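You operate a simulated robot arm through the tools that you are given. There is no shell and no other tool. Be economical: measure what you need, move in short steps, check, and stop when the job is done.

You run a simulated robot arm. Do the job below in one go: nothing can be reset, and whatever is moved stays where it is left.

## Task
Take the boat and leave it in the small green tray.
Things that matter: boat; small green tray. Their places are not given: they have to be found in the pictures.

The check looks at the end state, three seconds after you hand in, the way a careful person would. Anything else that was tipped, shoved, dropped, spilled or broken makes it a failure.

## Robot
A 7-joint arm with a two-finger parallel gripper, fixed in place. Base frame: the origin is at the foot of the arm, x ahead of it, y to its left, z up; the work surface is at about z = -0.005. Lengths are in m, angles in rad, forces in N, time in s.
With the tool pointing down near the work surface it reaches from about 0.24 to 0.62 m from the base axis. Its first joint turns from -1.152 to 1.152 rad. Payload 2.6 kg.
The tool frame sits at the grasp point between the pads (the TCP): z along the fingers, y along the line on which they close. The tips reach 0.03 m beyond it. Largest opening 0.094 m; finger width 0.028, thickness 0.01; the body of the gripper, 0.05 by 0.096 m, starts 0.055 m behind the TCP.
Orientation is that of the tool frame in the base frame, as a unit quaternion [w, x, y, z]. With the fingers straight down and closing along the base's y, the tool's x points along the base's -x, its y along +y and its z along -z.

## Interface
- The arm moves only by the tool apply_moves. Its arguments are lists of equal length, an entry for each row: "fingers": the gripper command, from -1 (shut) to 1 (fully open), values between in proportion; "linear": the shift along the base's x, y, z in mm, a list of three; "dr": the turn, a rotation vector about the base's x, y, z in degrees, a list of three. In form: {"fingers": [fingers, ...], "linear": [[x, y, z], ...], "dr": [[wx, wy, wz], ...]}. A call has 1 to 8 rows; each row is the pose to reach, as a shift and turn from the pose commanded when the call began. A row lasts 0.2 s, in which the tool goes at most 0.05 m and 0.15 rad; a call with a longer step from one row to the next is refused whole, and so is a gripper value outside its range. Where a pose cannot be reached the arm comes as near as it can. A force on the tool above 40 N (or 10 N above the force at the start of the call, whichever is more), or a blocked arm, ends the call early, and 0.2 s more pass. The fingers move at their own pace (about 0.072 m/s each) and stop on an object; they squeeze with about 26 N. The grip force told is the motor's: it shows also when the fingers shut on nothing. Time passes only in rows, and 0.2 s behind the last, so rows that repeat a pose let the fingers close. The reply holds the time, the measured pose of the TCP, the force on the tool along the base axes, the opening and the grip force, in the units named above and with some noise, and new pictures: "show" is both (left out), scene, wrist or none.
- Cameras (640 x 400 px; columns grow to the right, rows downward): "scene" is fixed at [0.012, 0.4141, 0.5736]; the picture's right is [-0.93, -0.35, 0.00], its down [-0.17, 0.45, -0.88] and it looks along [0.31, -0.82, -0.48] (base axes); focal length 360 px, centre (320, 200). "wrist" rides on the gripper at [-0.037, 0, -0.058] in the tool frame; the picture's right is [0.00, -1.00, 0.00], its down [0.97, 0.00, -0.24] and it looks along [0.24, 0.00, 0.97] (tool axes); focal length 218 px, centre (320, 200).
- probe_pixels(camera, pixels): for up to 12 pixels [column, row] of the newest picture of that camera ("zoom" is the newest enlarged one), the place [x, y, z] in the base frame of the surface seen there, good to about 0.003 m. It takes no simulated time.
- close_up(camera, box): a new picture of the part [left, top, right, bottom] of that camera's present view, enlarged. It takes no simulated time.
- finish_job(): hands the job in; it is judged then, once.

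Keep the steps short. Do not move on a guess: measure, check each grasp and each placing, and mend mistakes. In all there are 60 turns and 120 pictures (those below and enlarged ones count). Leave the gripper open and the arm clear of the work at the hand-in unless told otherwise, and finish with a single line.

The tools are called after "Call:" as a command line: name --argument value ..., lists and objects as JSON in quotes. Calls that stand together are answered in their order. apply_moves: Moves the arm, as the interface text tells. Its arguments: {"type":"object","properties":{"fingers":{"type":"array"},"linear":{"type":"array"},"dr":{"type":"array"},"show":{"type":"string","enum":["both","scene","wrist","none"]}},"required":["fingers","linear","dr"]} The other tools are called the same way: probe_pixels (camera, pixels) gives the place of the surface under pixels of a picture; close_up (camera, box) takes an enlarged picture of a part of a camera's view; finish_job () hands the job in.

At the start:

```text
time_s: 0.0
ee_pos: [0.2937, -0.2146, 0.2777]
tool_rot: [-0.001, 0.0, 1.0, 0.0]
ft_force: [-0.7, 0.4, -0.5]
grip_width: 0.0938
gripper_force: 0.1
```

scene: 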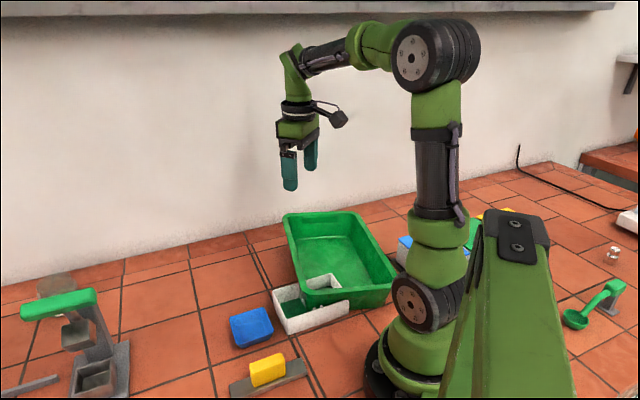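
wrist: 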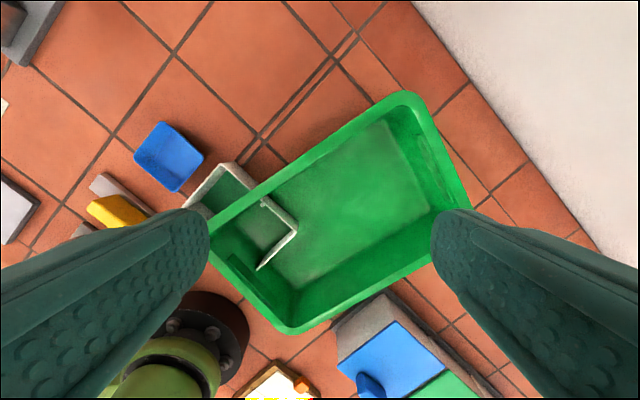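

I see a big green bin with a white frame leaning in it, a blue dish, a yellow block and other items. I'll enlarge several areas to find the boat and the small green tray.

Call:
close_up --camera "scene" --box '[200, 200, 420, 398]'

Call:
close_up --camera "scene" --box '[380, 180, 640, 360]'

Call:
close_up --camera "wrist" --box '[220, 280, 480, 400]'

Call:
close_up --camera "wrist" --box '[0, 100, 320, 300]'

```text
2.02 times, centred on (310, 299) of scene
```

zoom: 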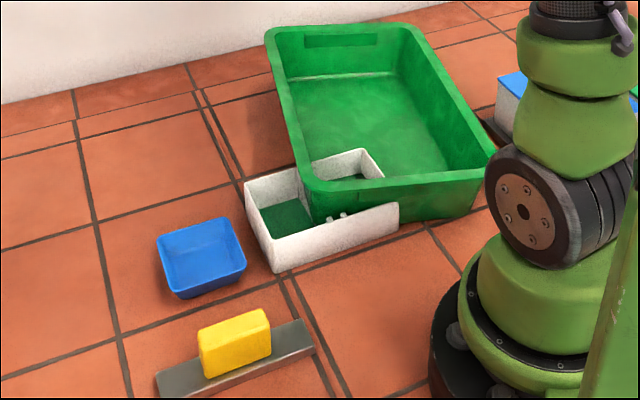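

```text
2.22 times, centred on (510, 270) of scene
```

zoom: 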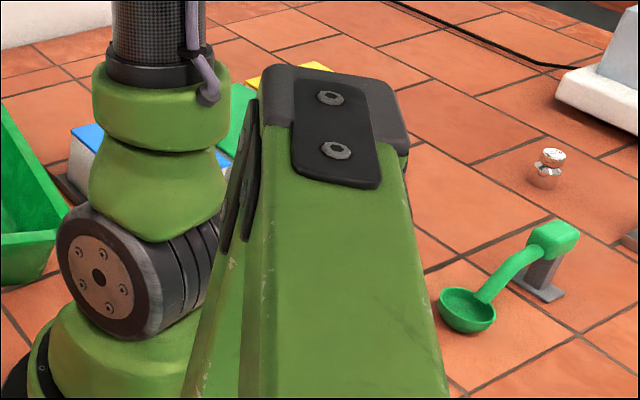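

```text
2.46 times, centred on (350, 340) of wrist
```

zoom: 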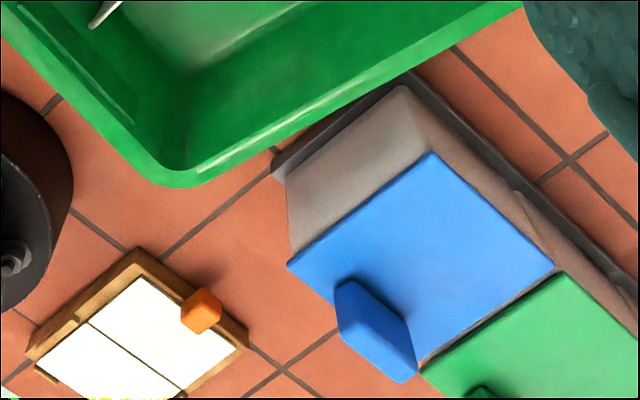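

```text
2.00 times, centred on (160, 200) of wrist
```

zoom: 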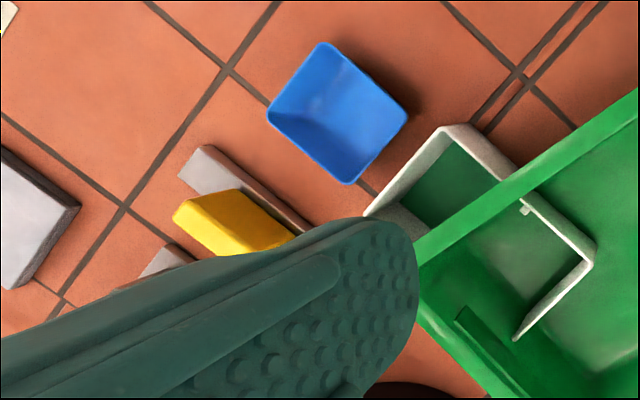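

No boat yet. I will swing to the other side, raised a little, to look there with the wrist camera.

Call:
apply_moves --fingers '[1, 1, 1, 1, 1, 1]' --linear '[[10, 40, 20], [20, 80, 40], [30, 120, 50], [40, 160, 60], [50, 200, 60], [50, 240, 60]]' --dr '[[0, 0, 0], [0, 0, 0], [0, 0, 0], [0, 0, 0], [0, 0, 0], [0, 0, 0]]'

```text
time_s: 1.4
ee_pos: [0.3429, 0.0244, 0.3332]
tool_rot: [0.0, 0.001, 1.0, -0.001]
ft_force: [-0.4, -0.8, -0.9]
grip_width: 0.0942
gripper_force: 0.1
```

scene: 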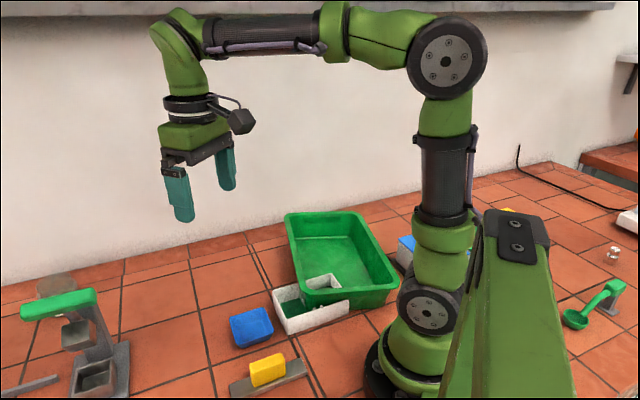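
wrist: 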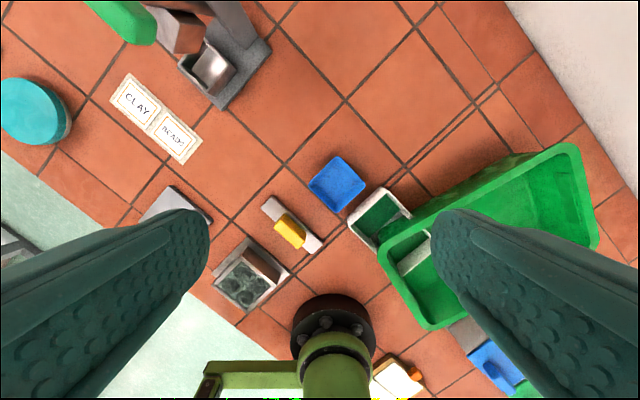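

A teal disc, cards and a press come into view, but still no boat. I'll go further left.

Call:
apply_moves --fingers '[1, 1, 1, 1, 1, 1]' --linear '[[-10, 40, 10], [-20, 80, 20], [-40, 120, 30], [-60, 160, 40], [-80, 200, 40], [-90, 230, 40]]' --dr '[[0, 0, 0], [0, 0, 0], [0, 0, 0], [0, 0, 0], [0, 0, 0], [0, 0, 0]]'

Call:
close_up --camera "wrist" --box '[0, 0, 320, 200]'

Call:
close_up --camera "wrist" --box '[160, 200, 480, 400]'

```text
time_s: 2.8
ee_pos: [0.2521, 0.2586, 0.3755]
tool_rot: [0.0, 0.0, 1.0, 0.0]
ft_force: [0.5, -0.1, 0.1]
grip_width: 0.0939
gripper_force: 0.0
```

scene: 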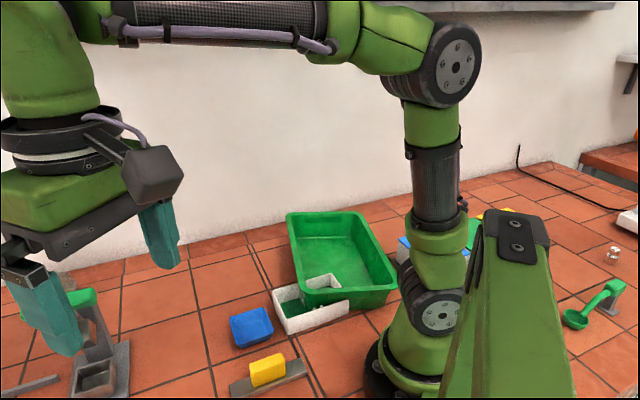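
wrist: 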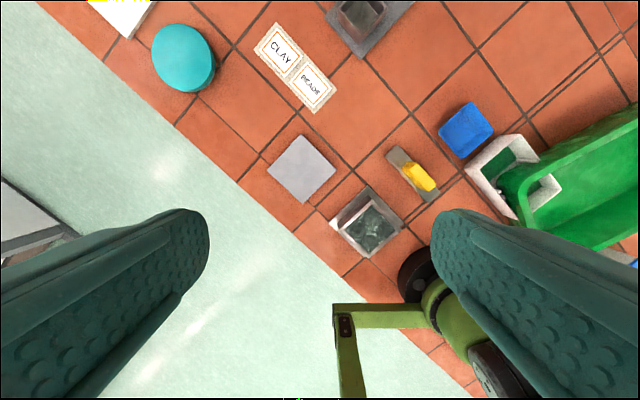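

```text
2.00 times, centred on (160, 100) of wrist
```

zoom: 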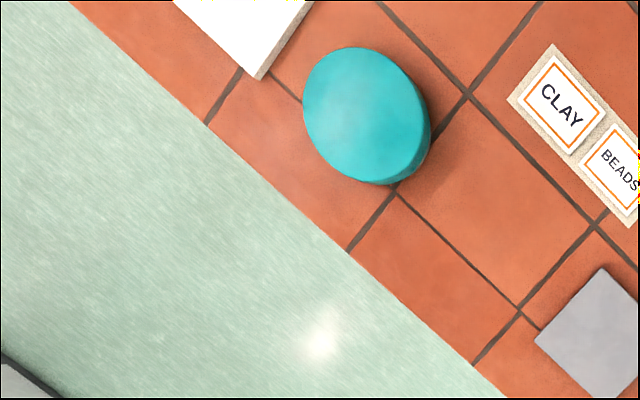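

```text
2.00 times, centred on (320, 300) of wrist
```

zoom: 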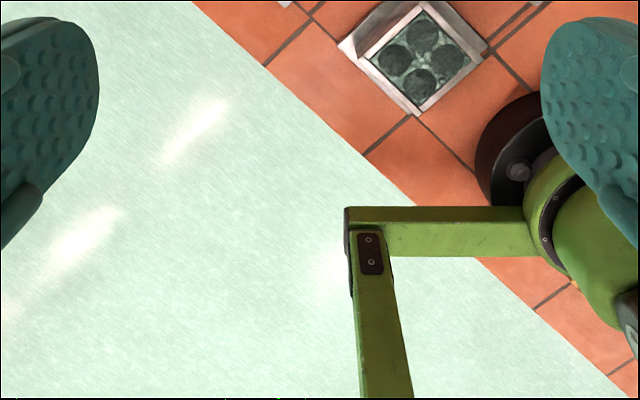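

The blue dish could be a weighing boat. Before I decide, I'll look at the far area ahead, and later the far right, for other boats or green trays.

Call:
apply_moves --fingers '[1, 1, 1, 1, 1, 1]' --linear '[[40, -20, 0], [80, -40, 0], [120, -60, 0], [150, -80, 0], [170, -110, 0], [190, -140, 0]]' --dr '[[0, -5, 0], [0, -10, 0], [0, -15, 0], [0, -20, 0], [0, -25, 0], [0, -30, 0]]'

```text
time_s: 4.2
ee_pos: [0.4442, 0.1164, 0.3777]
tool_rot: [0.259, 0.0, 0.966, 0.0]
ft_force: [-1.0, -0.2, 0.2]
grip_width: 0.0941
gripper_force: 0.1
```

scene: 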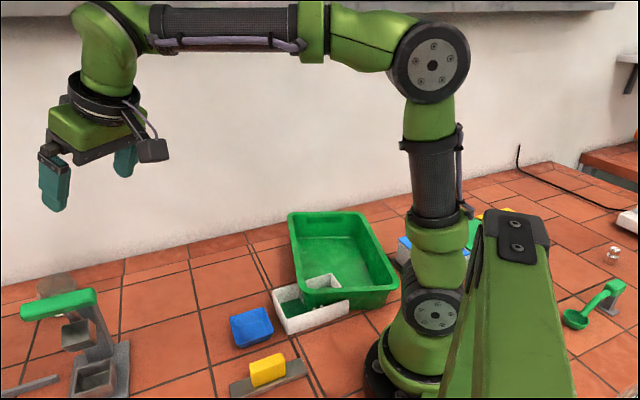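
wrist: 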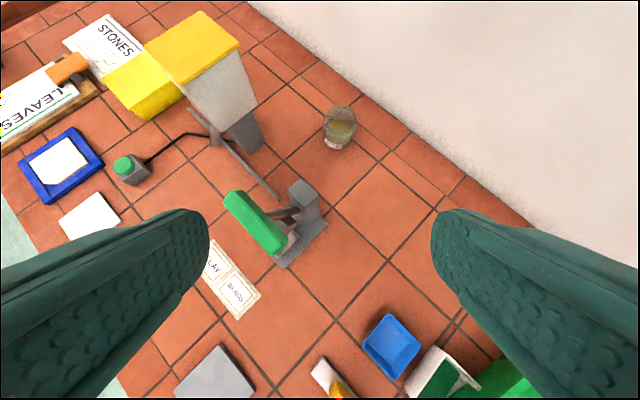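

No boat shape ahead either. Now I'll measure the blue dish, the white box, the bin and the other places with the scene camera.

Call:
probe_pixels --camera "scene" --pixels '[[251, 325], [231, 318], [270, 308], [275, 292], [288, 333], [348, 303], [290, 304], [330, 236], [306, 302], [395, 285], [288, 216], [360, 212]]'

Call:
close_up --camera "scene" --box '[220, 260, 400, 372]'

Call:
close_up --camera "wrist" --box '[0, 0, 320, 200]'

```text
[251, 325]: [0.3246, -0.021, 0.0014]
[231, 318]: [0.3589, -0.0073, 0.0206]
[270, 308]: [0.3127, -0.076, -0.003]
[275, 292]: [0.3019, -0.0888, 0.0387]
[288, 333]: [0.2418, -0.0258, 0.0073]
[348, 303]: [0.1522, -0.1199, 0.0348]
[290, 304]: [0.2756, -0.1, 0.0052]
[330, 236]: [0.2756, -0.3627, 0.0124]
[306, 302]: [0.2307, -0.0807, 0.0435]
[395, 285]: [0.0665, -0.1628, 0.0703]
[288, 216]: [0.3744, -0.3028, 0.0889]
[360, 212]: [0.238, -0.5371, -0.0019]
```

```text
3.56 times, centred on (310, 316) of scene
```

zoom: 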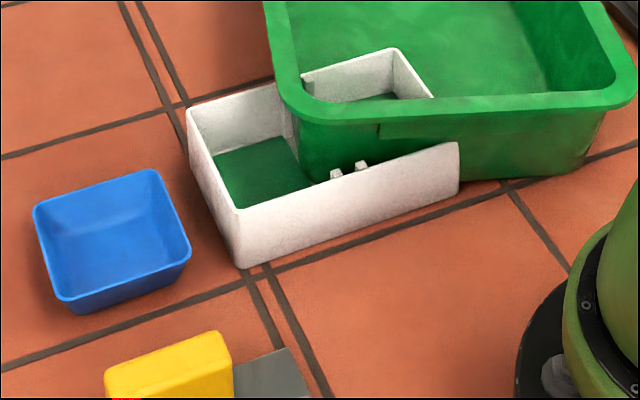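

```text
2.00 times, centred on (160, 100) of wrist
```

zoom: 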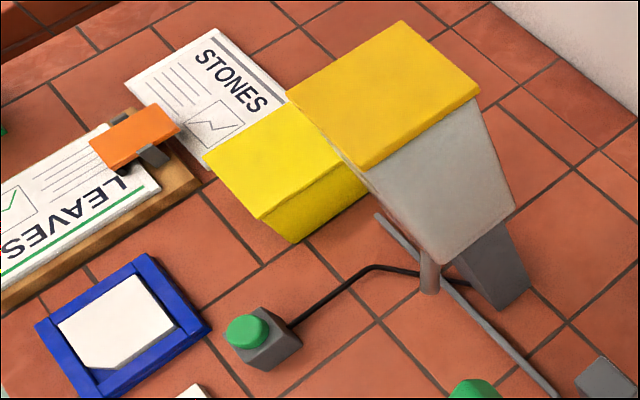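

The white box has a green floor and overlaps the green bin. I'll look straight down on the near area and the right side.

Call:
apply_moves --fingers '[1, 1, 1, 1, 1, 1, 1, 1]' --linear '[[-20, -40, 0], [-40, -80, 0], [-60, -120, 0], [-80, -160, 0], [-100, -200, 0], [-120, -240, 0], [-130, -280, 0], [-140, -320, 0]]' --dr '[[0, 5, 0], [0, 10, 0], [0, 15, 0], [0, 20, 0], [0, 25, 0], [0, 30, 0], [0, 30, 0], [0, 30, 0]]' --show "none"

Call:
apply_moves --fingers '[1, 1, 1, 1, 1]' --linear '[[-20, -40, 0], [-40, -80, 0], [-60, -110, 0], [-80, -140, 0], [-80, -140, 0]]' --dr '[[0, 0, 0], [0, 0, 0], [0, 0, 0], [0, 0, 0], [0, 0, 0]]' --show "both"

```text
time_s: 6.0
ee_pos: [0.3054, -0.2108, 0.3742]
tool_rot: [0.001, -0.001, 1.0, 0.0]
ft_force: [0.3, 0.1, -0.6]
grip_width: 0.0939
gripper_force: 0.1
```

```text
time_s: 7.2
ee_pos: [0.2254, -0.3456, 0.375]
tool_rot: [0.0, 0.0, 1.0, 0.0]
ft_force: [0.4, -0.7, -0.5]
grip_width: 0.0937
gripper_force: 0.0
```

scene: 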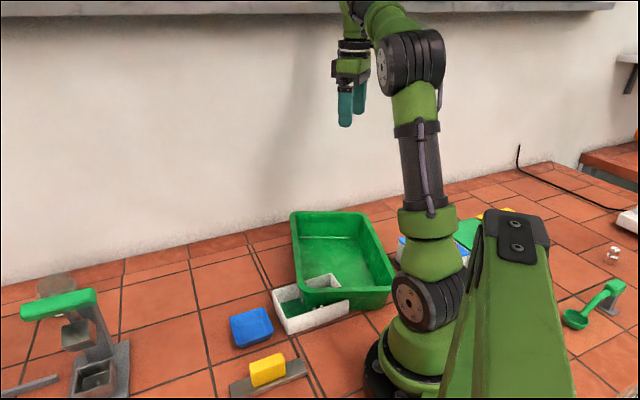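
wrist: 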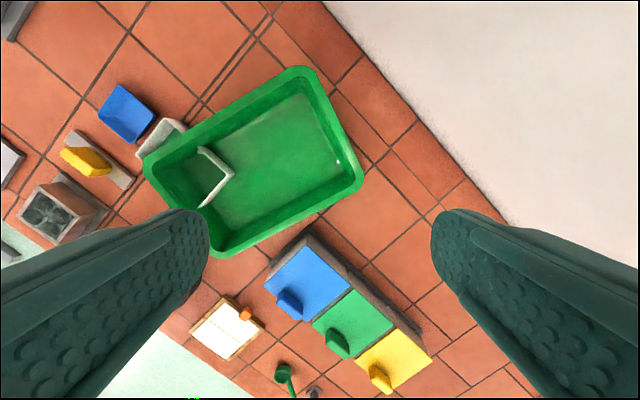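

The near right side holds three lidded boxes in blue, green and yellow. I'll enlarge these and the region where the bin meets the white box, and probe heights there.

Call:
close_up --camera "wrist" --box '[80, 60, 272, 180]'

Call:
close_up --camera "wrist" --box '[180, 200, 460, 400]'

Call:
probe_pixels --camera "wrist" --pixels '[[150, 156], [225, 110], [300, 72], [325, 82], [357, 180], [290, 220], [222, 252], [180, 205], [280, 140], [185, 170], [205, 175], [230, 175]]'

```text
3.33 times, centred on (176, 120) of wrist
```

zoom: 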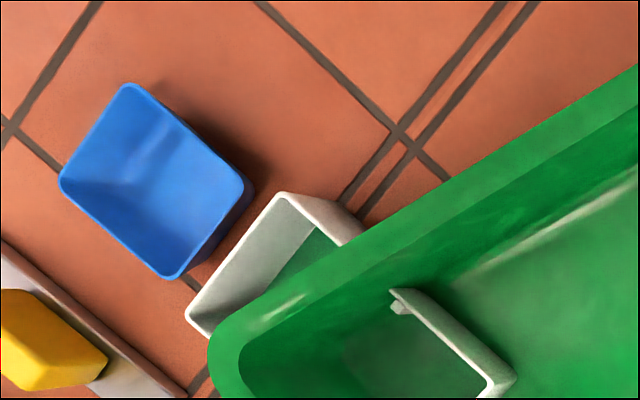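

```text
2.00 times, centred on (320, 300) of wrist
```

zoom: 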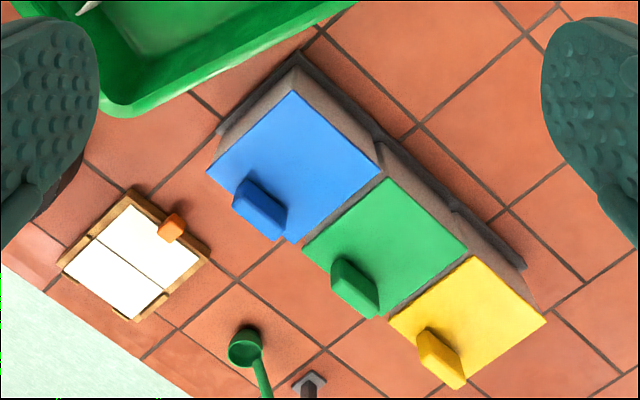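

```text
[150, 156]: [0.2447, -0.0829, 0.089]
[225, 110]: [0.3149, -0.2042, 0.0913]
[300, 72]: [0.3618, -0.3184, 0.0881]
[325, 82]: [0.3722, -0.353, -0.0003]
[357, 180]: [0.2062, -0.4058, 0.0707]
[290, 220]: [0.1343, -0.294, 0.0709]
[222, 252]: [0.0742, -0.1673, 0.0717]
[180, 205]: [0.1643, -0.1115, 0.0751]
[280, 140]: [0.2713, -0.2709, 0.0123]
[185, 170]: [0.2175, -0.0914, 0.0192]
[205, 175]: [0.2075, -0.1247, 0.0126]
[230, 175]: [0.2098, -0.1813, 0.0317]
```

The blue square dish with sloping sides looks like a weighing boat. I'll take a closer straight-down look above the dish and the overlap.

Call:
apply_moves --fingers '[1, 1, 1, 1, 1, 1, 1, 1]' --linear '[[5, 40, 0], [10, 80, 0], [15, 120, 0], [20, 160, 0], [25, 200, -30], [30, 230, -70], [30, 250, -100], [30, 250, -100]]' --dr '[[0, 0, 0], [0, 0, 0], [0, 0, 0], [0, 0, 0], [0, 0, 0], [0, 0, 0], [0, 0, 0], [0, 0, 0]]' --show "wrist"

Call:
close_up --camera "wrist" --box '[200, 20, 456, 180]'

```text
refused: row 5 steps farther than a row can; nothing moved
```

```text
2.50 times, centred on (328, 100) of wrist
```

zoom: 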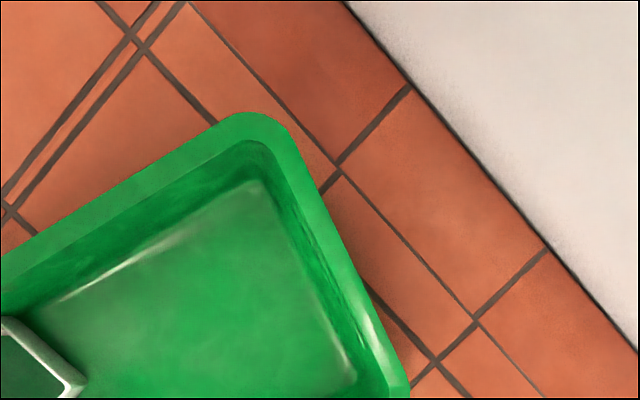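

One step was too long, so nothing moved. I'll repeat with shorter steps.

Call:
apply_moves --fingers '[1, 1, 1, 1, 1, 1, 1, 1]' --linear '[[5, 35, -10], [10, 70, -20], [15, 105, -30], [20, 140, -40], [25, 175, -50], [30, 210, -60], [30, 245, -70], [30, 250, -80]]' --dr '[[0, 0, 0], [0, 0, 0], [0, 0, 0], [0, 0, 0], [0, 0, 0], [0, 0, 0], [0, 0, 0], [0, 0, 0]]' --show "wrist"

Call:
close_up --camera "wrist" --box '[200, 50, 456, 210]'

```text
time_s: 9.0
ee_pos: [0.254, -0.0943, 0.2979]
tool_rot: [-0.001, 0.001, 1.0, 0.0]
ft_force: [-0.3, -0.2, 0.2]
grip_width: 0.0942
gripper_force: 0.0
```

wrist: 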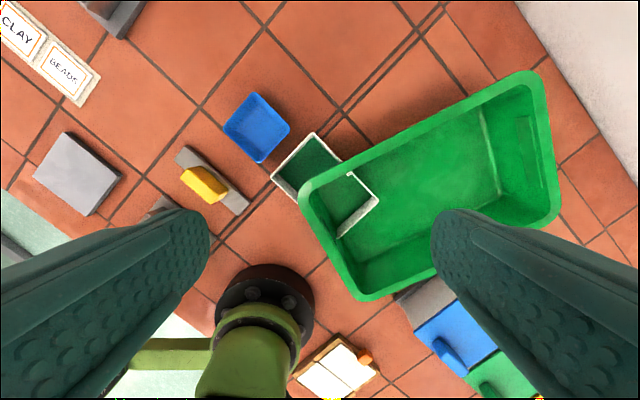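

```text
2.50 times, centred on (328, 130) of wrist
```

zoom: 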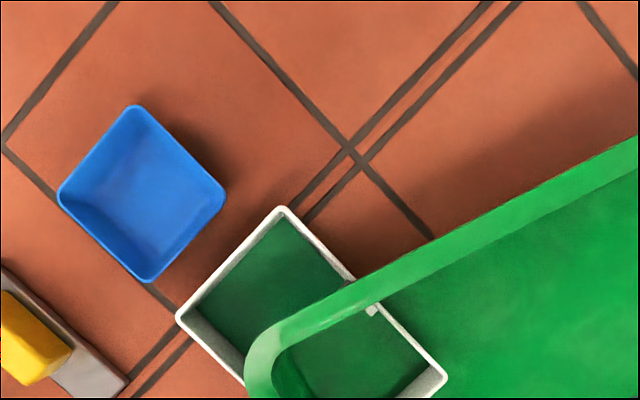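

Inside the bin, within the white frame, the floor looks darker green like the box's own floor. I'll probe the floors and corners to see how the two relate.

Call:
probe_pixels --camera "zoom" --pixels '[[282, 209], [180, 317], [443, 378], [280, 270], [270, 295], [340, 360], [390, 370], [470, 340], [300, 390], [345, 375], [370, 310], [560, 260]]'

Call:
probe_pixels --camera "wrist" --pixels '[[308, 152], [330, 190], [340, 200], [350, 205], [320, 195], [377, 202], [342, 233], [390, 215], [350, 240], [258, 94], [224, 126], [290, 128]]'

Call:
probe_pixels --camera "zoom" --pixels '[[134, 106], [60, 195], [148, 281], [222, 196], [140, 195], [120, 170], [165, 210], [97, 150], [180, 150], [187, 240], [103, 238], [140, 220]]'

Call:
close_up --camera "wrist" --box '[260, 110, 420, 260]'

```text
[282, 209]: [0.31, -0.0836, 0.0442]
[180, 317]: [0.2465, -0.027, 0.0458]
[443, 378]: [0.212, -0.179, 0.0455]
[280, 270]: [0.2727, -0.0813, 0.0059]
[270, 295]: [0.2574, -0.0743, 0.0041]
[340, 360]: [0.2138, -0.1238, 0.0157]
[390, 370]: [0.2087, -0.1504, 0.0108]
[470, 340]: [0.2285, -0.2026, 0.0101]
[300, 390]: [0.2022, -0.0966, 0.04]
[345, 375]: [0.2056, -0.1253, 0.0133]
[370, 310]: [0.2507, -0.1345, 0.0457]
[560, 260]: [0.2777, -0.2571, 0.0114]
```

```text
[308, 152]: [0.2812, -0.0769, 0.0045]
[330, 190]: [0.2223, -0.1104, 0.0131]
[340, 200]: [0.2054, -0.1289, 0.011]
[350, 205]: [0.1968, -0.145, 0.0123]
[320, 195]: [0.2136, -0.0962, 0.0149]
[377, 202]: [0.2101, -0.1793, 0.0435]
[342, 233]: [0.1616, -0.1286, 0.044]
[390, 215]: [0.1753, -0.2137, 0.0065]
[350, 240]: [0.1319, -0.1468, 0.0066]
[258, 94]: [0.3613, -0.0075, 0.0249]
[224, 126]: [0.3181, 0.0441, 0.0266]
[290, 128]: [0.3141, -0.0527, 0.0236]
```

```text
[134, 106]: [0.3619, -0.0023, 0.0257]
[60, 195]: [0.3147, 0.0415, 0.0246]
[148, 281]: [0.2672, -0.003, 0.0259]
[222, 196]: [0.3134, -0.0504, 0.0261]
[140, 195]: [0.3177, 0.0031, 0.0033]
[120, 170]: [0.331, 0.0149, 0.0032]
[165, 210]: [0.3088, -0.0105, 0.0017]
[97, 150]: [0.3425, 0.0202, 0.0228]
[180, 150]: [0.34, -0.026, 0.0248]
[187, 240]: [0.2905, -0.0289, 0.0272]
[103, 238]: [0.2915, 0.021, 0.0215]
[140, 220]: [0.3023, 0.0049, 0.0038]
```

```text
2.67 times, centred on (340, 185) of wrist
```

zoom: 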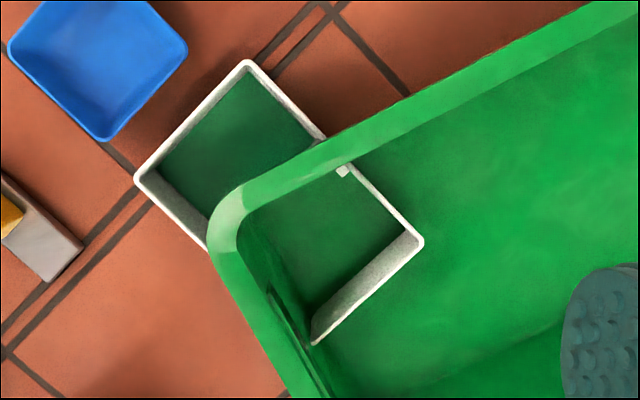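

Before choosing the target I noticed a bit of green at the far left edge of an earlier forward view, near the "LEAVES" sheet. I'll look there, tilting the camera forward and left.

Call:
apply_moves --fingers '[1, 1, 1, 1, 1, 1, 1, 1]' --linear '[[10, 40, 15], [20, 80, 30], [30, 120, 45], [40, 160, 60], [50, 200, 70], [60, 240, 80], [70, 280, 80], [80, 320, 80]]' --dr '[[0, -5, 0], [0, -10, 0], [0, -15, 0], [0, -20, 0], [0, -25, 0], [0, -30, 0], [0, -35, 0], [0, -40, 0]]' --show "wrist"

```text
time_s: 10.8
ee_pos: [0.3353, 0.222, 0.3742]
tool_rot: [0.342, 0.001, 0.94, 0.001]
ft_force: [-0.7, 0.5, 0.0]
grip_width: 0.0939
gripper_force: 0.0
```

wrist: 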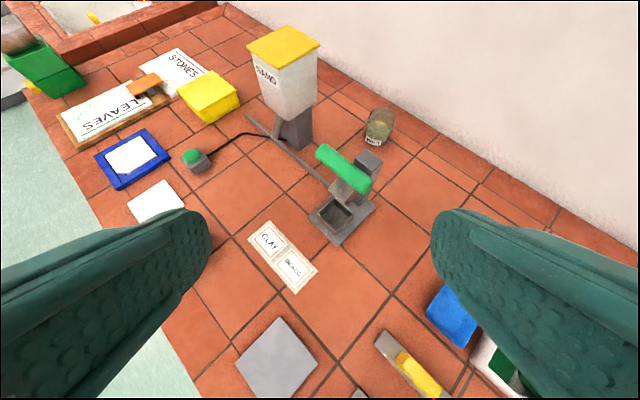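

Call:
close_up --camera "wrist" --box '[0, 0, 256, 160]'

Call:
probe_pixels --camera "wrist" --pixels '[[60, 80], [18, 40], [135, 155], [200, 95], [378, 125]]'

```text
2.50 times, centred on (128, 80) of wrist
```

zoom: 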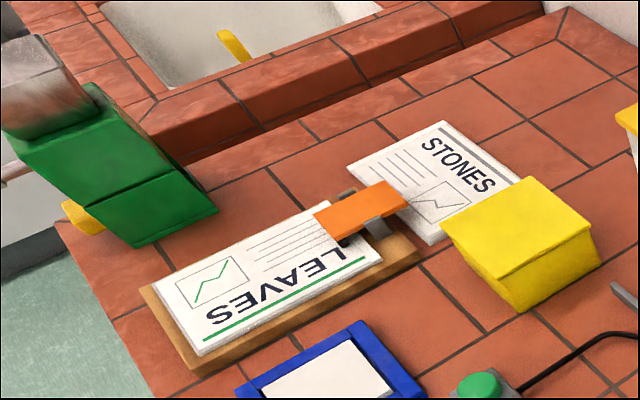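

```text
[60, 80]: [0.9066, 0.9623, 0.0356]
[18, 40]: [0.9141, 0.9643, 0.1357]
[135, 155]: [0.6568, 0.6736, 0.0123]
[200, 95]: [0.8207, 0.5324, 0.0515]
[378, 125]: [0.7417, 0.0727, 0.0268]
```

The only green things out there are far beyond reach. That leaves two candidates. The free half of the white-walled box measures about 0.064 x 0.077 m, too small for the 0.068 m boat. The all-green tray has plenty of floor, so it is the target. The blue square dish is the boat, with rim corners around centre (0.314, -0.004), turned 45°.

I'll level the tool and go back above the boat.

Call:
apply_moves --fingers '[1, 1, 1, 1, 1, 1, 1, 1]' --linear '[[-3, -28, -15], [-6, -56, -30], [-9, -84, -45], [-12, -112, -60], [-15, -140, -75], [-18, -168, -90], [-20, -196, -105], [-20, -226, -120]]' --dr '[[0, 5, 0], [0, 10, 0], [0, 15, 0], [0, 20, 0], [0, 25, 0], [0, 30, 0], [0, 35, 0], [0, 40, 0]]' --show "none"

Call:
apply_moves --fingers '[1, 1, 1, 1, 1, 1, 1, 1]' --linear '[[0, 0, -10], [0, 0, -20], [0, 0, -30], [0, 0, -40], [0, 0, -50], [0, 0, -60], [0, 0, -70], [0, 0, -80]]' --dr '[[0, 0, 6], [0, 0, 12], [0, 0, 18], [0, 0, 24], [0, 0, 30], [0, 0, 36], [0, 0, 42], [0, 0, 45]]'

```text
time_s: 12.6
ee_pos: [0.3137, -0.0011, 0.2569]
tool_rot: [0.0, 0.0, 1.0, 0.0]
ft_force: [1.0, -0.1, -0.1]
grip_width: 0.0941
gripper_force: 0.0
```

```text
time_s: 14.4
ee_pos: [0.3154, -0.001, 0.1756]
tool_rot: [0.0, -0.383, 0.924, 0.001]
ft_force: [0.9, 0.9, 0.0]
grip_width: 0.0941
gripper_force: 0.0
```

scene: 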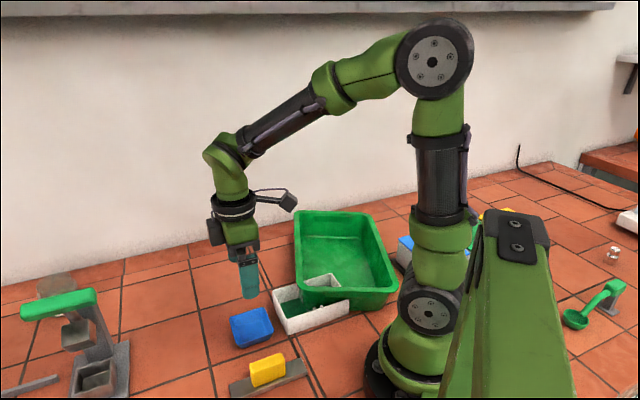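
wrist: 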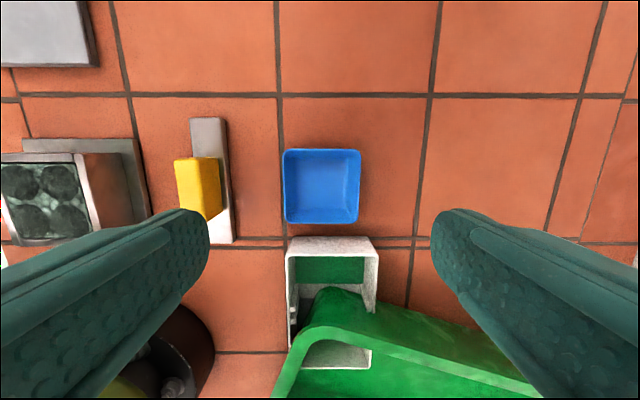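

The boat is square to the fingers: rim from columns 283 to 361, rows 148 to 224. I'll probe its edges to centre exactly.

Call:
probe_pixels --camera "wrist" --pixels '[[285, 186], [359, 186], [322, 150], [322, 222], [322, 186], [228, 200], [287, 154], [356, 154], [290, 219], [355, 219]]'

Call:
close_up --camera "wrist" --box '[260, 130, 390, 240]'

```text
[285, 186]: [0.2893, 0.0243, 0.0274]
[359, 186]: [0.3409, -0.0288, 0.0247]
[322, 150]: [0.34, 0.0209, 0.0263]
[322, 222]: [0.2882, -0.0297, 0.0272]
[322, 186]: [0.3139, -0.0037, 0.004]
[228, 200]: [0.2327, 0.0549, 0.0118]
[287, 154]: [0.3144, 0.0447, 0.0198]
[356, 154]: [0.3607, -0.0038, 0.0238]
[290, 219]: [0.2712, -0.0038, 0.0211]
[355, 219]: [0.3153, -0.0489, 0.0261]
```

```text
3.64 times, centred on (325, 185) of wrist
```

zoom: 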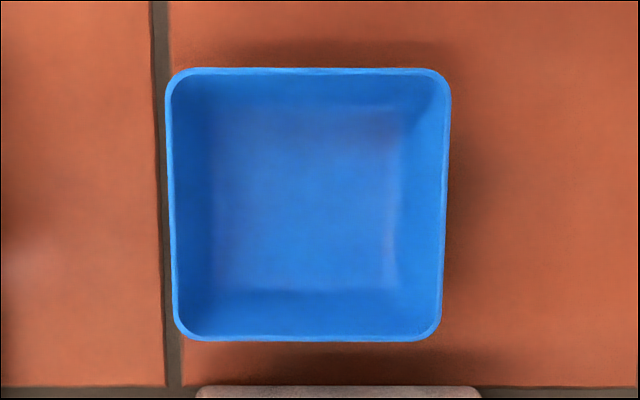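

The centre is (0.315, -0.003), the width about 0.073 and the rim at z about 0.026. I'll go straight down until the TCP is at about z 0.032, with the fingers open.

Call:
apply_moves --fingers '[1, 1, 1, 1, 1, 1]' --linear '[[0, -2, -30], [0, -2, -60], [0, -2, -90], [0, -2, -115], [0, -2, -133], [0, -2, -143]]' --dr '[[0, 0, 0], [0, 0, 0], [0, 0, 0], [0, 0, 0], [0, 0, 0], [0, 0, 0]]'

```text
time_s: 15.8
ee_pos: [0.3126, -0.0032, 0.032]
tool_rot: [0.0, -0.382, 0.924, 0.0]
ft_force: [-0.5, 0.1, 0.4]
grip_width: 0.0939
gripper_force: 0.1
```

scene: 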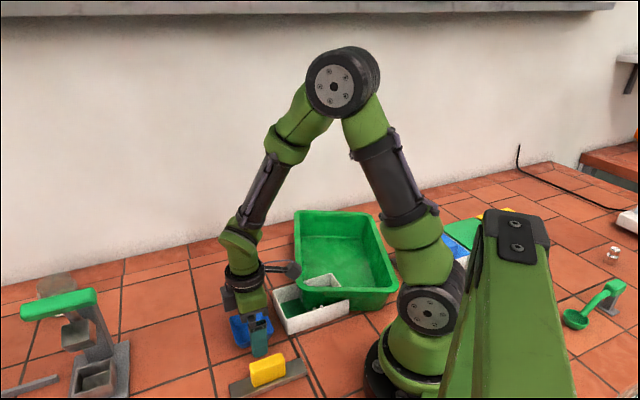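
wrist: 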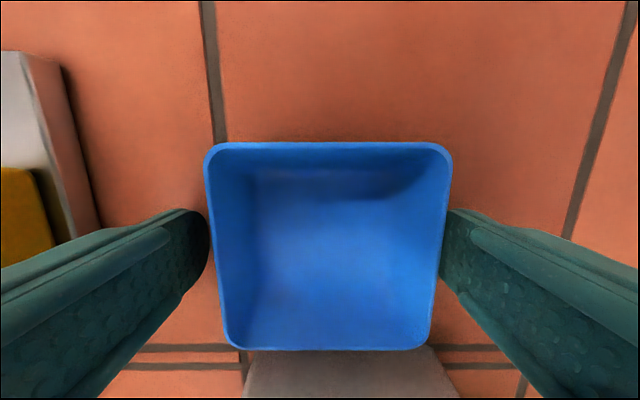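

The fingers straddle the boat evenly and near its middle. I'll close them and wait.

Call:
apply_moves --fingers '[0.4, 0, -1, -1, -1]' --linear '[[0, 0, 0], [0, 0, 0], [0, 0, 0], [0, 0, 0], [0, 0, 0]]' --dr '[[0, 0, 0], [0, 0, 0], [0, 0, 0], [0, 0, 0], [0, 0, 0]]' --show "wrist"

```text
time_s: 17.0
ee_pos: [0.311, -0.003, 0.0328]
tool_rot: [0.001, -0.382, 0.924, -0.001]
ft_force: [1.1, -1.1, -0.6]
grip_width: 0.0674
gripper_force: 25.5
```

wrist: 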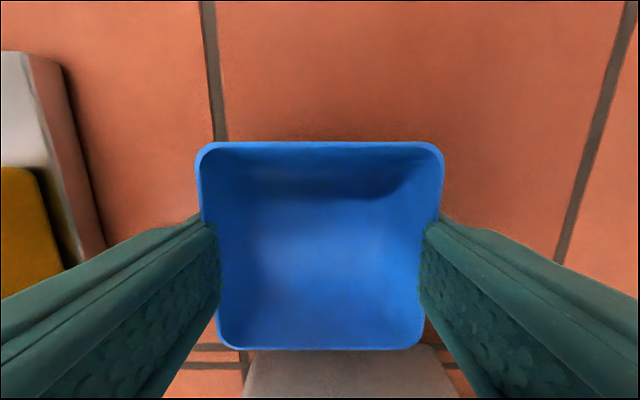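

It is held at an opening of 0.067 m with 25.5 N. I'll lift straight up and check that the boat comes along level.

Call:
apply_moves --fingers '[-1, -1, -1, -1, -1, -1]' --linear '[[0, 0, 10], [0, 0, 30], [0, 0, 60], [0, 0, 95], [0, 0, 130], [0, 0, 150]]' --dr '[[0, 0, 0], [0, 0, 0], [0, 0, 0], [0, 0, 0], [0, 0, 0], [0, 0, 0]]'

```text
time_s: 18.4
ee_pos: [0.3142, -0.003, 0.1839]
tool_rot: [0.0, -0.384, 0.923, 0.0]
ft_force: [-0.1, -0.4, -0.2]
grip_width: 0.0677
gripper_force: 26.2
```

scene: 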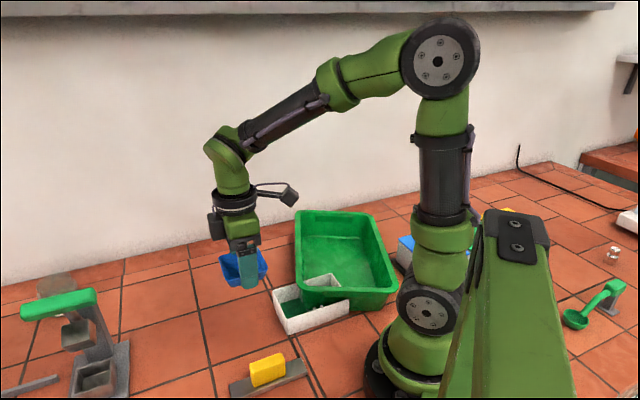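
wrist: 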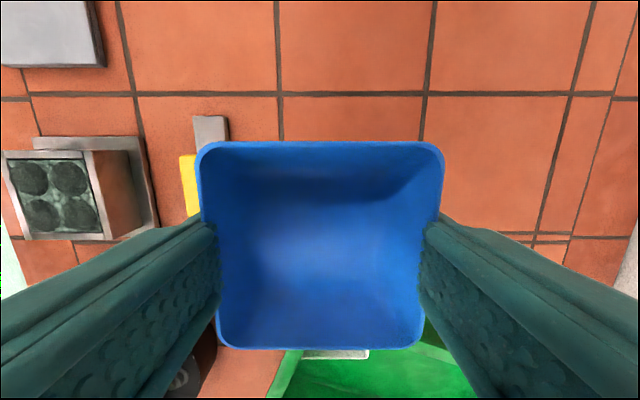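

The boat is lifted and level. I notice the green bin sits at slightly different pixels than at the start: its left top corner has gone from about (283, 215) to (295, 212). I'll check where it really is before placing.

Call:
close_up --camera "scene" --box '[220, 190, 420, 350]'

Call:
probe_pixels --camera "scene" --pixels '[[297, 212], [364, 213], [398, 275], [311, 291], [330, 212], [381, 245], [330, 236], [345, 262], [302, 240], [275, 292], [288, 333], [348, 303]]'

```text
2.50 times, centred on (320, 270) of scene
```

zoom: 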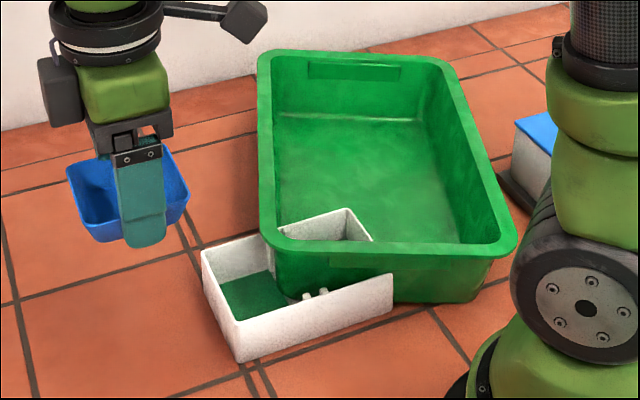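

```text
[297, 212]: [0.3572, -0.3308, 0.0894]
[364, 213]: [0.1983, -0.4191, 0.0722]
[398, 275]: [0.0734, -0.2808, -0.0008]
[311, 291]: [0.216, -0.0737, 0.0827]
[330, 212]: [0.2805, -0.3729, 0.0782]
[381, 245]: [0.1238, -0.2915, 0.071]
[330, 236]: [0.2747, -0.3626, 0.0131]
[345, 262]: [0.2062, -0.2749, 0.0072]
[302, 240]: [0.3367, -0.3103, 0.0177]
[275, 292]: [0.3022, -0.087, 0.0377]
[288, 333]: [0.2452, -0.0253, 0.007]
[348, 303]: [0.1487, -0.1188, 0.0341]
```

The white box has stayed put, but the bin is slowly turning by itself and is tilted: floor z runs from about 0.018 to 0.007. I'll hold still for a while and see whether it settles.

Call:
apply_moves --fingers '[-1, -1, -1, -1, -1, -1, -1, -1]' --linear '[[0, 0, 0], [0, 0, 0], [0, 0, 0], [0, 0, 0], [0, 0, 0], [0, 0, 0], [0, 0, 0], [0, 0, 0]]' --dr '[[0, 0, 0], [0, 0, 0], [0, 0, 0], [0, 0, 0], [0, 0, 0], [0, 0, 0], [0, 0, 0], [0, 0, 0]]' --show "none"

Call:
apply_moves --fingers '[-1, -1, -1, -1, -1, -1, -1, -1]' --linear '[[0, 0, 0], [0, 0, 0], [0, 0, 0], [0, 0, 0], [0, 0, 0], [0, 0, 0], [0, 0, 0], [0, 0, 0]]' --dr '[[0, 0, 0], [0, 0, 0], [0, 0, 0], [0, 0, 0], [0, 0, 0], [0, 0, 0], [0, 0, 0], [0, 0, 0]]' --show "scene"

Call:
close_up --camera "scene" --box '[220, 190, 420, 350]'

```text
time_s: 20.2
ee_pos: [0.3137, -0.004, 0.1846]
tool_rot: [0.0, -0.383, 0.924, 0.0]
ft_force: [-0.5, 0.0, 0.1]
grip_width: 0.0676
gripper_force: 25.5
```

```text
time_s: 22.0
ee_pos: [0.3138, -0.0044, 0.1844]
tool_rot: [0.0, -0.383, 0.924, 0.0]
ft_force: [0.1, 0.8, -0.6]
grip_width: 0.0675
gripper_force: 25.8
```

scene: 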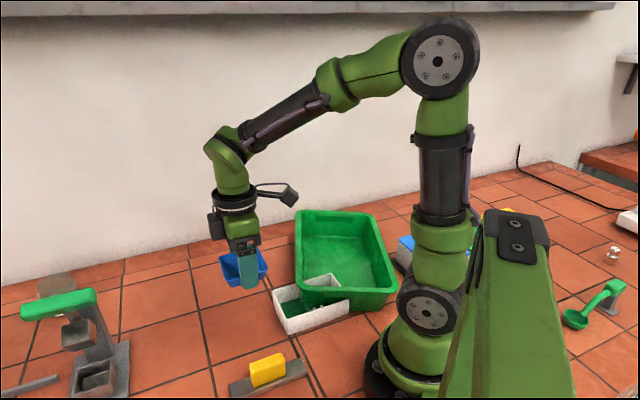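

```text
2.50 times, centred on (320, 270) of scene
```

zoom: 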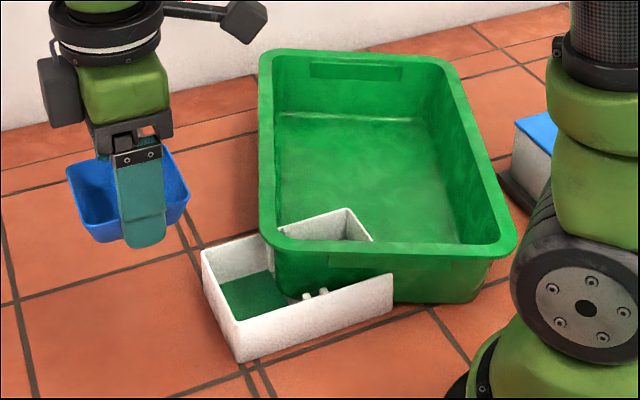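

The bin has all but stopped, so it has settled. I'll carry the boat over the bin's open floor, clear of the white wall, to (0.224, -0.282), and turn -16° so the finger line runs along the bin's long side.

Call:
apply_moves --fingers '[-1, -1, -1, -1, -1, -1, -1, -1]' --linear '[[-8, -35, 5], [-20, -75, 10], [-32, -115, 10], [-45, -155, 10], [-58, -195, 10], [-70, -230, 10], [-82, -260, 10], [-90, -278, 10]]' --dr '[[0, 0, -2], [0, 0, -4], [0, 0, -6], [0, 0, -8], [0, 0, -10], [0, 0, -12], [0, 0, -14], [0, 0, -16]]'

Call:
close_up --camera "scene" --box '[220, 130, 420, 350]'

```text
time_s: 23.8
ee_pos: [0.2268, -0.2786, 0.1925]
tool_rot: [0.001, -0.25, 0.968, 0.0]
ft_force: [0.2, -0.1, -0.4]
grip_width: 0.0675
gripper_force: 25.7
```

scene: 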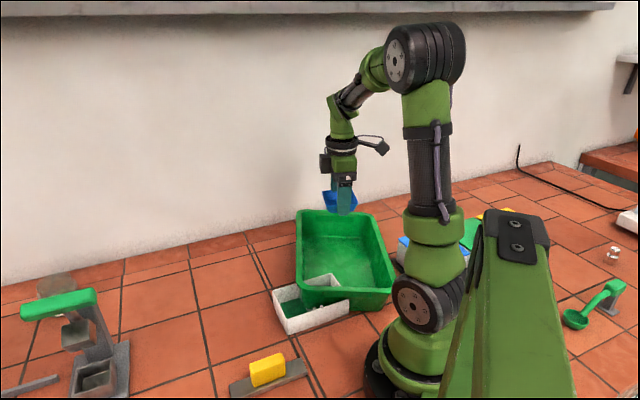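
wrist: 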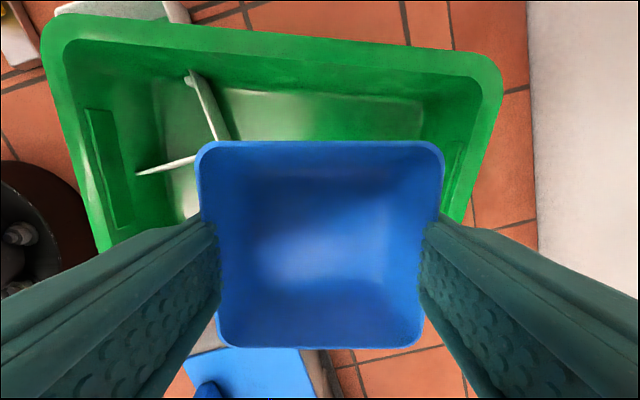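

```text
1.82 times, centred on (320, 240) of scene
```

zoom: 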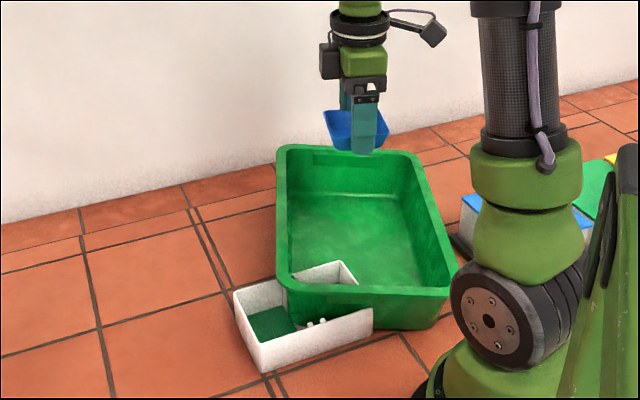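

I'll probe the bin rim and floor in this view to confirm the drop spot.

Call:
probe_pixels --camera "wrist" --pixels '[[70, 28], [485, 70], [350, 55], [420, 110], [330, 100], [250, 110], [350, 130], [440, 165], [115, 220], [452, 205], [210, 110], [165, 120]]'

Call:
probe_pixels --camera "scene" --pixels '[[372, 218], [394, 282], [385, 255], [350, 240], [360, 255], [340, 262], [335, 240], [320, 240], [365, 272], [310, 293]]'

```text
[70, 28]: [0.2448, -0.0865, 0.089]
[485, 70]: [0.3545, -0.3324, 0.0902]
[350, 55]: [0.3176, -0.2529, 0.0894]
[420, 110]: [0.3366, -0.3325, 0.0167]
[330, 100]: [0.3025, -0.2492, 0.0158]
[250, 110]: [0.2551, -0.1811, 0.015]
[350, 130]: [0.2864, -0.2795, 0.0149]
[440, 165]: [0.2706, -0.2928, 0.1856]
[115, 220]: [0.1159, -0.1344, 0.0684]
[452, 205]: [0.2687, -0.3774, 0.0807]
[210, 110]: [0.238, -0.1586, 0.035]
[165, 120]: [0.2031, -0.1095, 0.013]
```

```text
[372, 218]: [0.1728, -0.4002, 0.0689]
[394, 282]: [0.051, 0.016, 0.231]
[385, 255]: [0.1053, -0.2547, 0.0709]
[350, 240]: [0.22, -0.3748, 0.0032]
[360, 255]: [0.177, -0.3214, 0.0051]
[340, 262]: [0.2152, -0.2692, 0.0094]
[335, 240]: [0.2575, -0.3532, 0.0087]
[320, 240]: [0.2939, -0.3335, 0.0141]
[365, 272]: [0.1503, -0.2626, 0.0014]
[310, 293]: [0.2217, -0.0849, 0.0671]
```

The floor under the boat is at z about 0.0095, and the tool is centred across the bin. The boat's base is about 0.0375 m below the TCP, so I'll lower the TCP to about 0.052.

Call:
apply_moves --fingers '[-1, -1, -1, -1, -1, -1, -1]' --linear '[[0, 0, -30], [0, 0, -60], [0, 0, -90], [0, 0, -115], [0, 0, -130], [0, 0, -137], [0, 0, -141]]' --dr '[[0, 0, 0], [0, 0, 0], [0, 0, 0], [0, 0, 0], [0, 0, 0], [0, 0, 0], [0, 0, 0]]'

Call:
close_up --camera "scene" --box '[270, 170, 410, 320]'

```text
time_s: 25.4
ee_pos: [0.2238, -0.2797, 0.0516]
tool_rot: [0.0, -0.25, 0.968, 0.0]
ft_force: [0.2, 0.5, 0.0]
grip_width: 0.0674
gripper_force: 25.7
```

scene: 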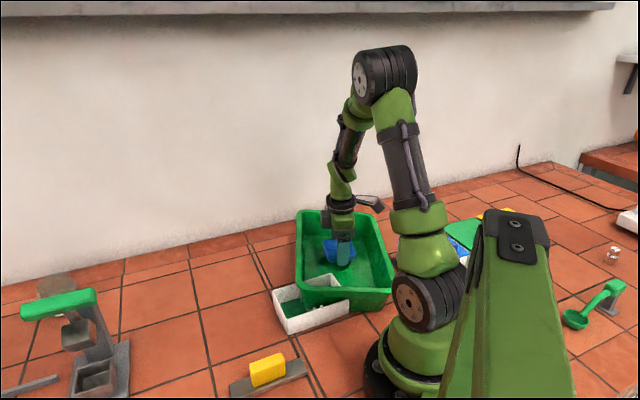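
wrist: 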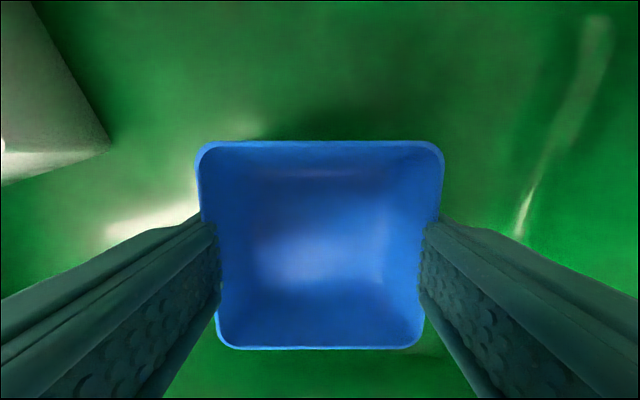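

```text
2.67 times, centred on (340, 245) of scene
```

zoom: 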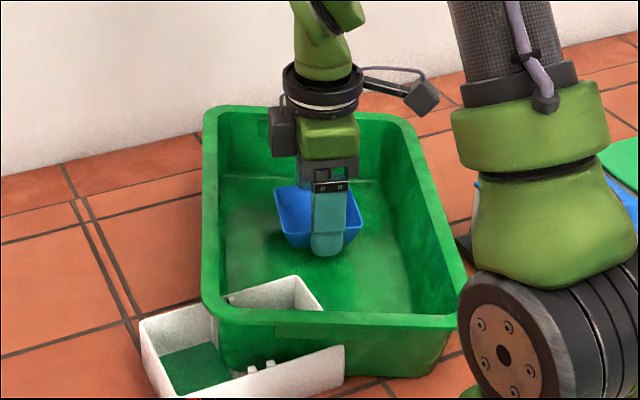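

The boat hovers just above the floor with no contact force. I'll lower it 2 mm and then open the fingers slowly.

Call:
apply_moves --fingers '[-1, -1, 0.5, 0.7, 0.8, 0.8]' --linear '[[0, 0, -1], [0, 0, -2], [0, 0, -2], [0, 0, -2], [0, 0, -2], [0, 0, -2]]' --dr '[[0, 0, 0], [0, 0, 0], [0, 0, 0], [0, 0, 0], [0, 0, 0], [0, 0, 0]]'

```text
time_s: 26.8
ee_pos: [0.2229, -0.2801, 0.0509]
tool_rot: [0.0, -0.25, 0.968, 0.001]
ft_force: [0.1, 0.2, -0.4]
grip_width: 0.0846
gripper_force: 0.1
```

scene: 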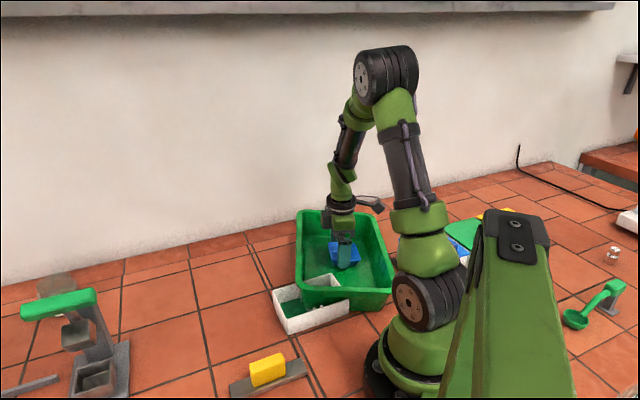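
wrist: 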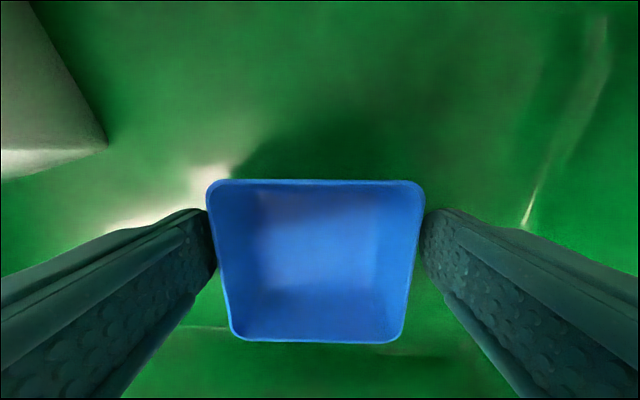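

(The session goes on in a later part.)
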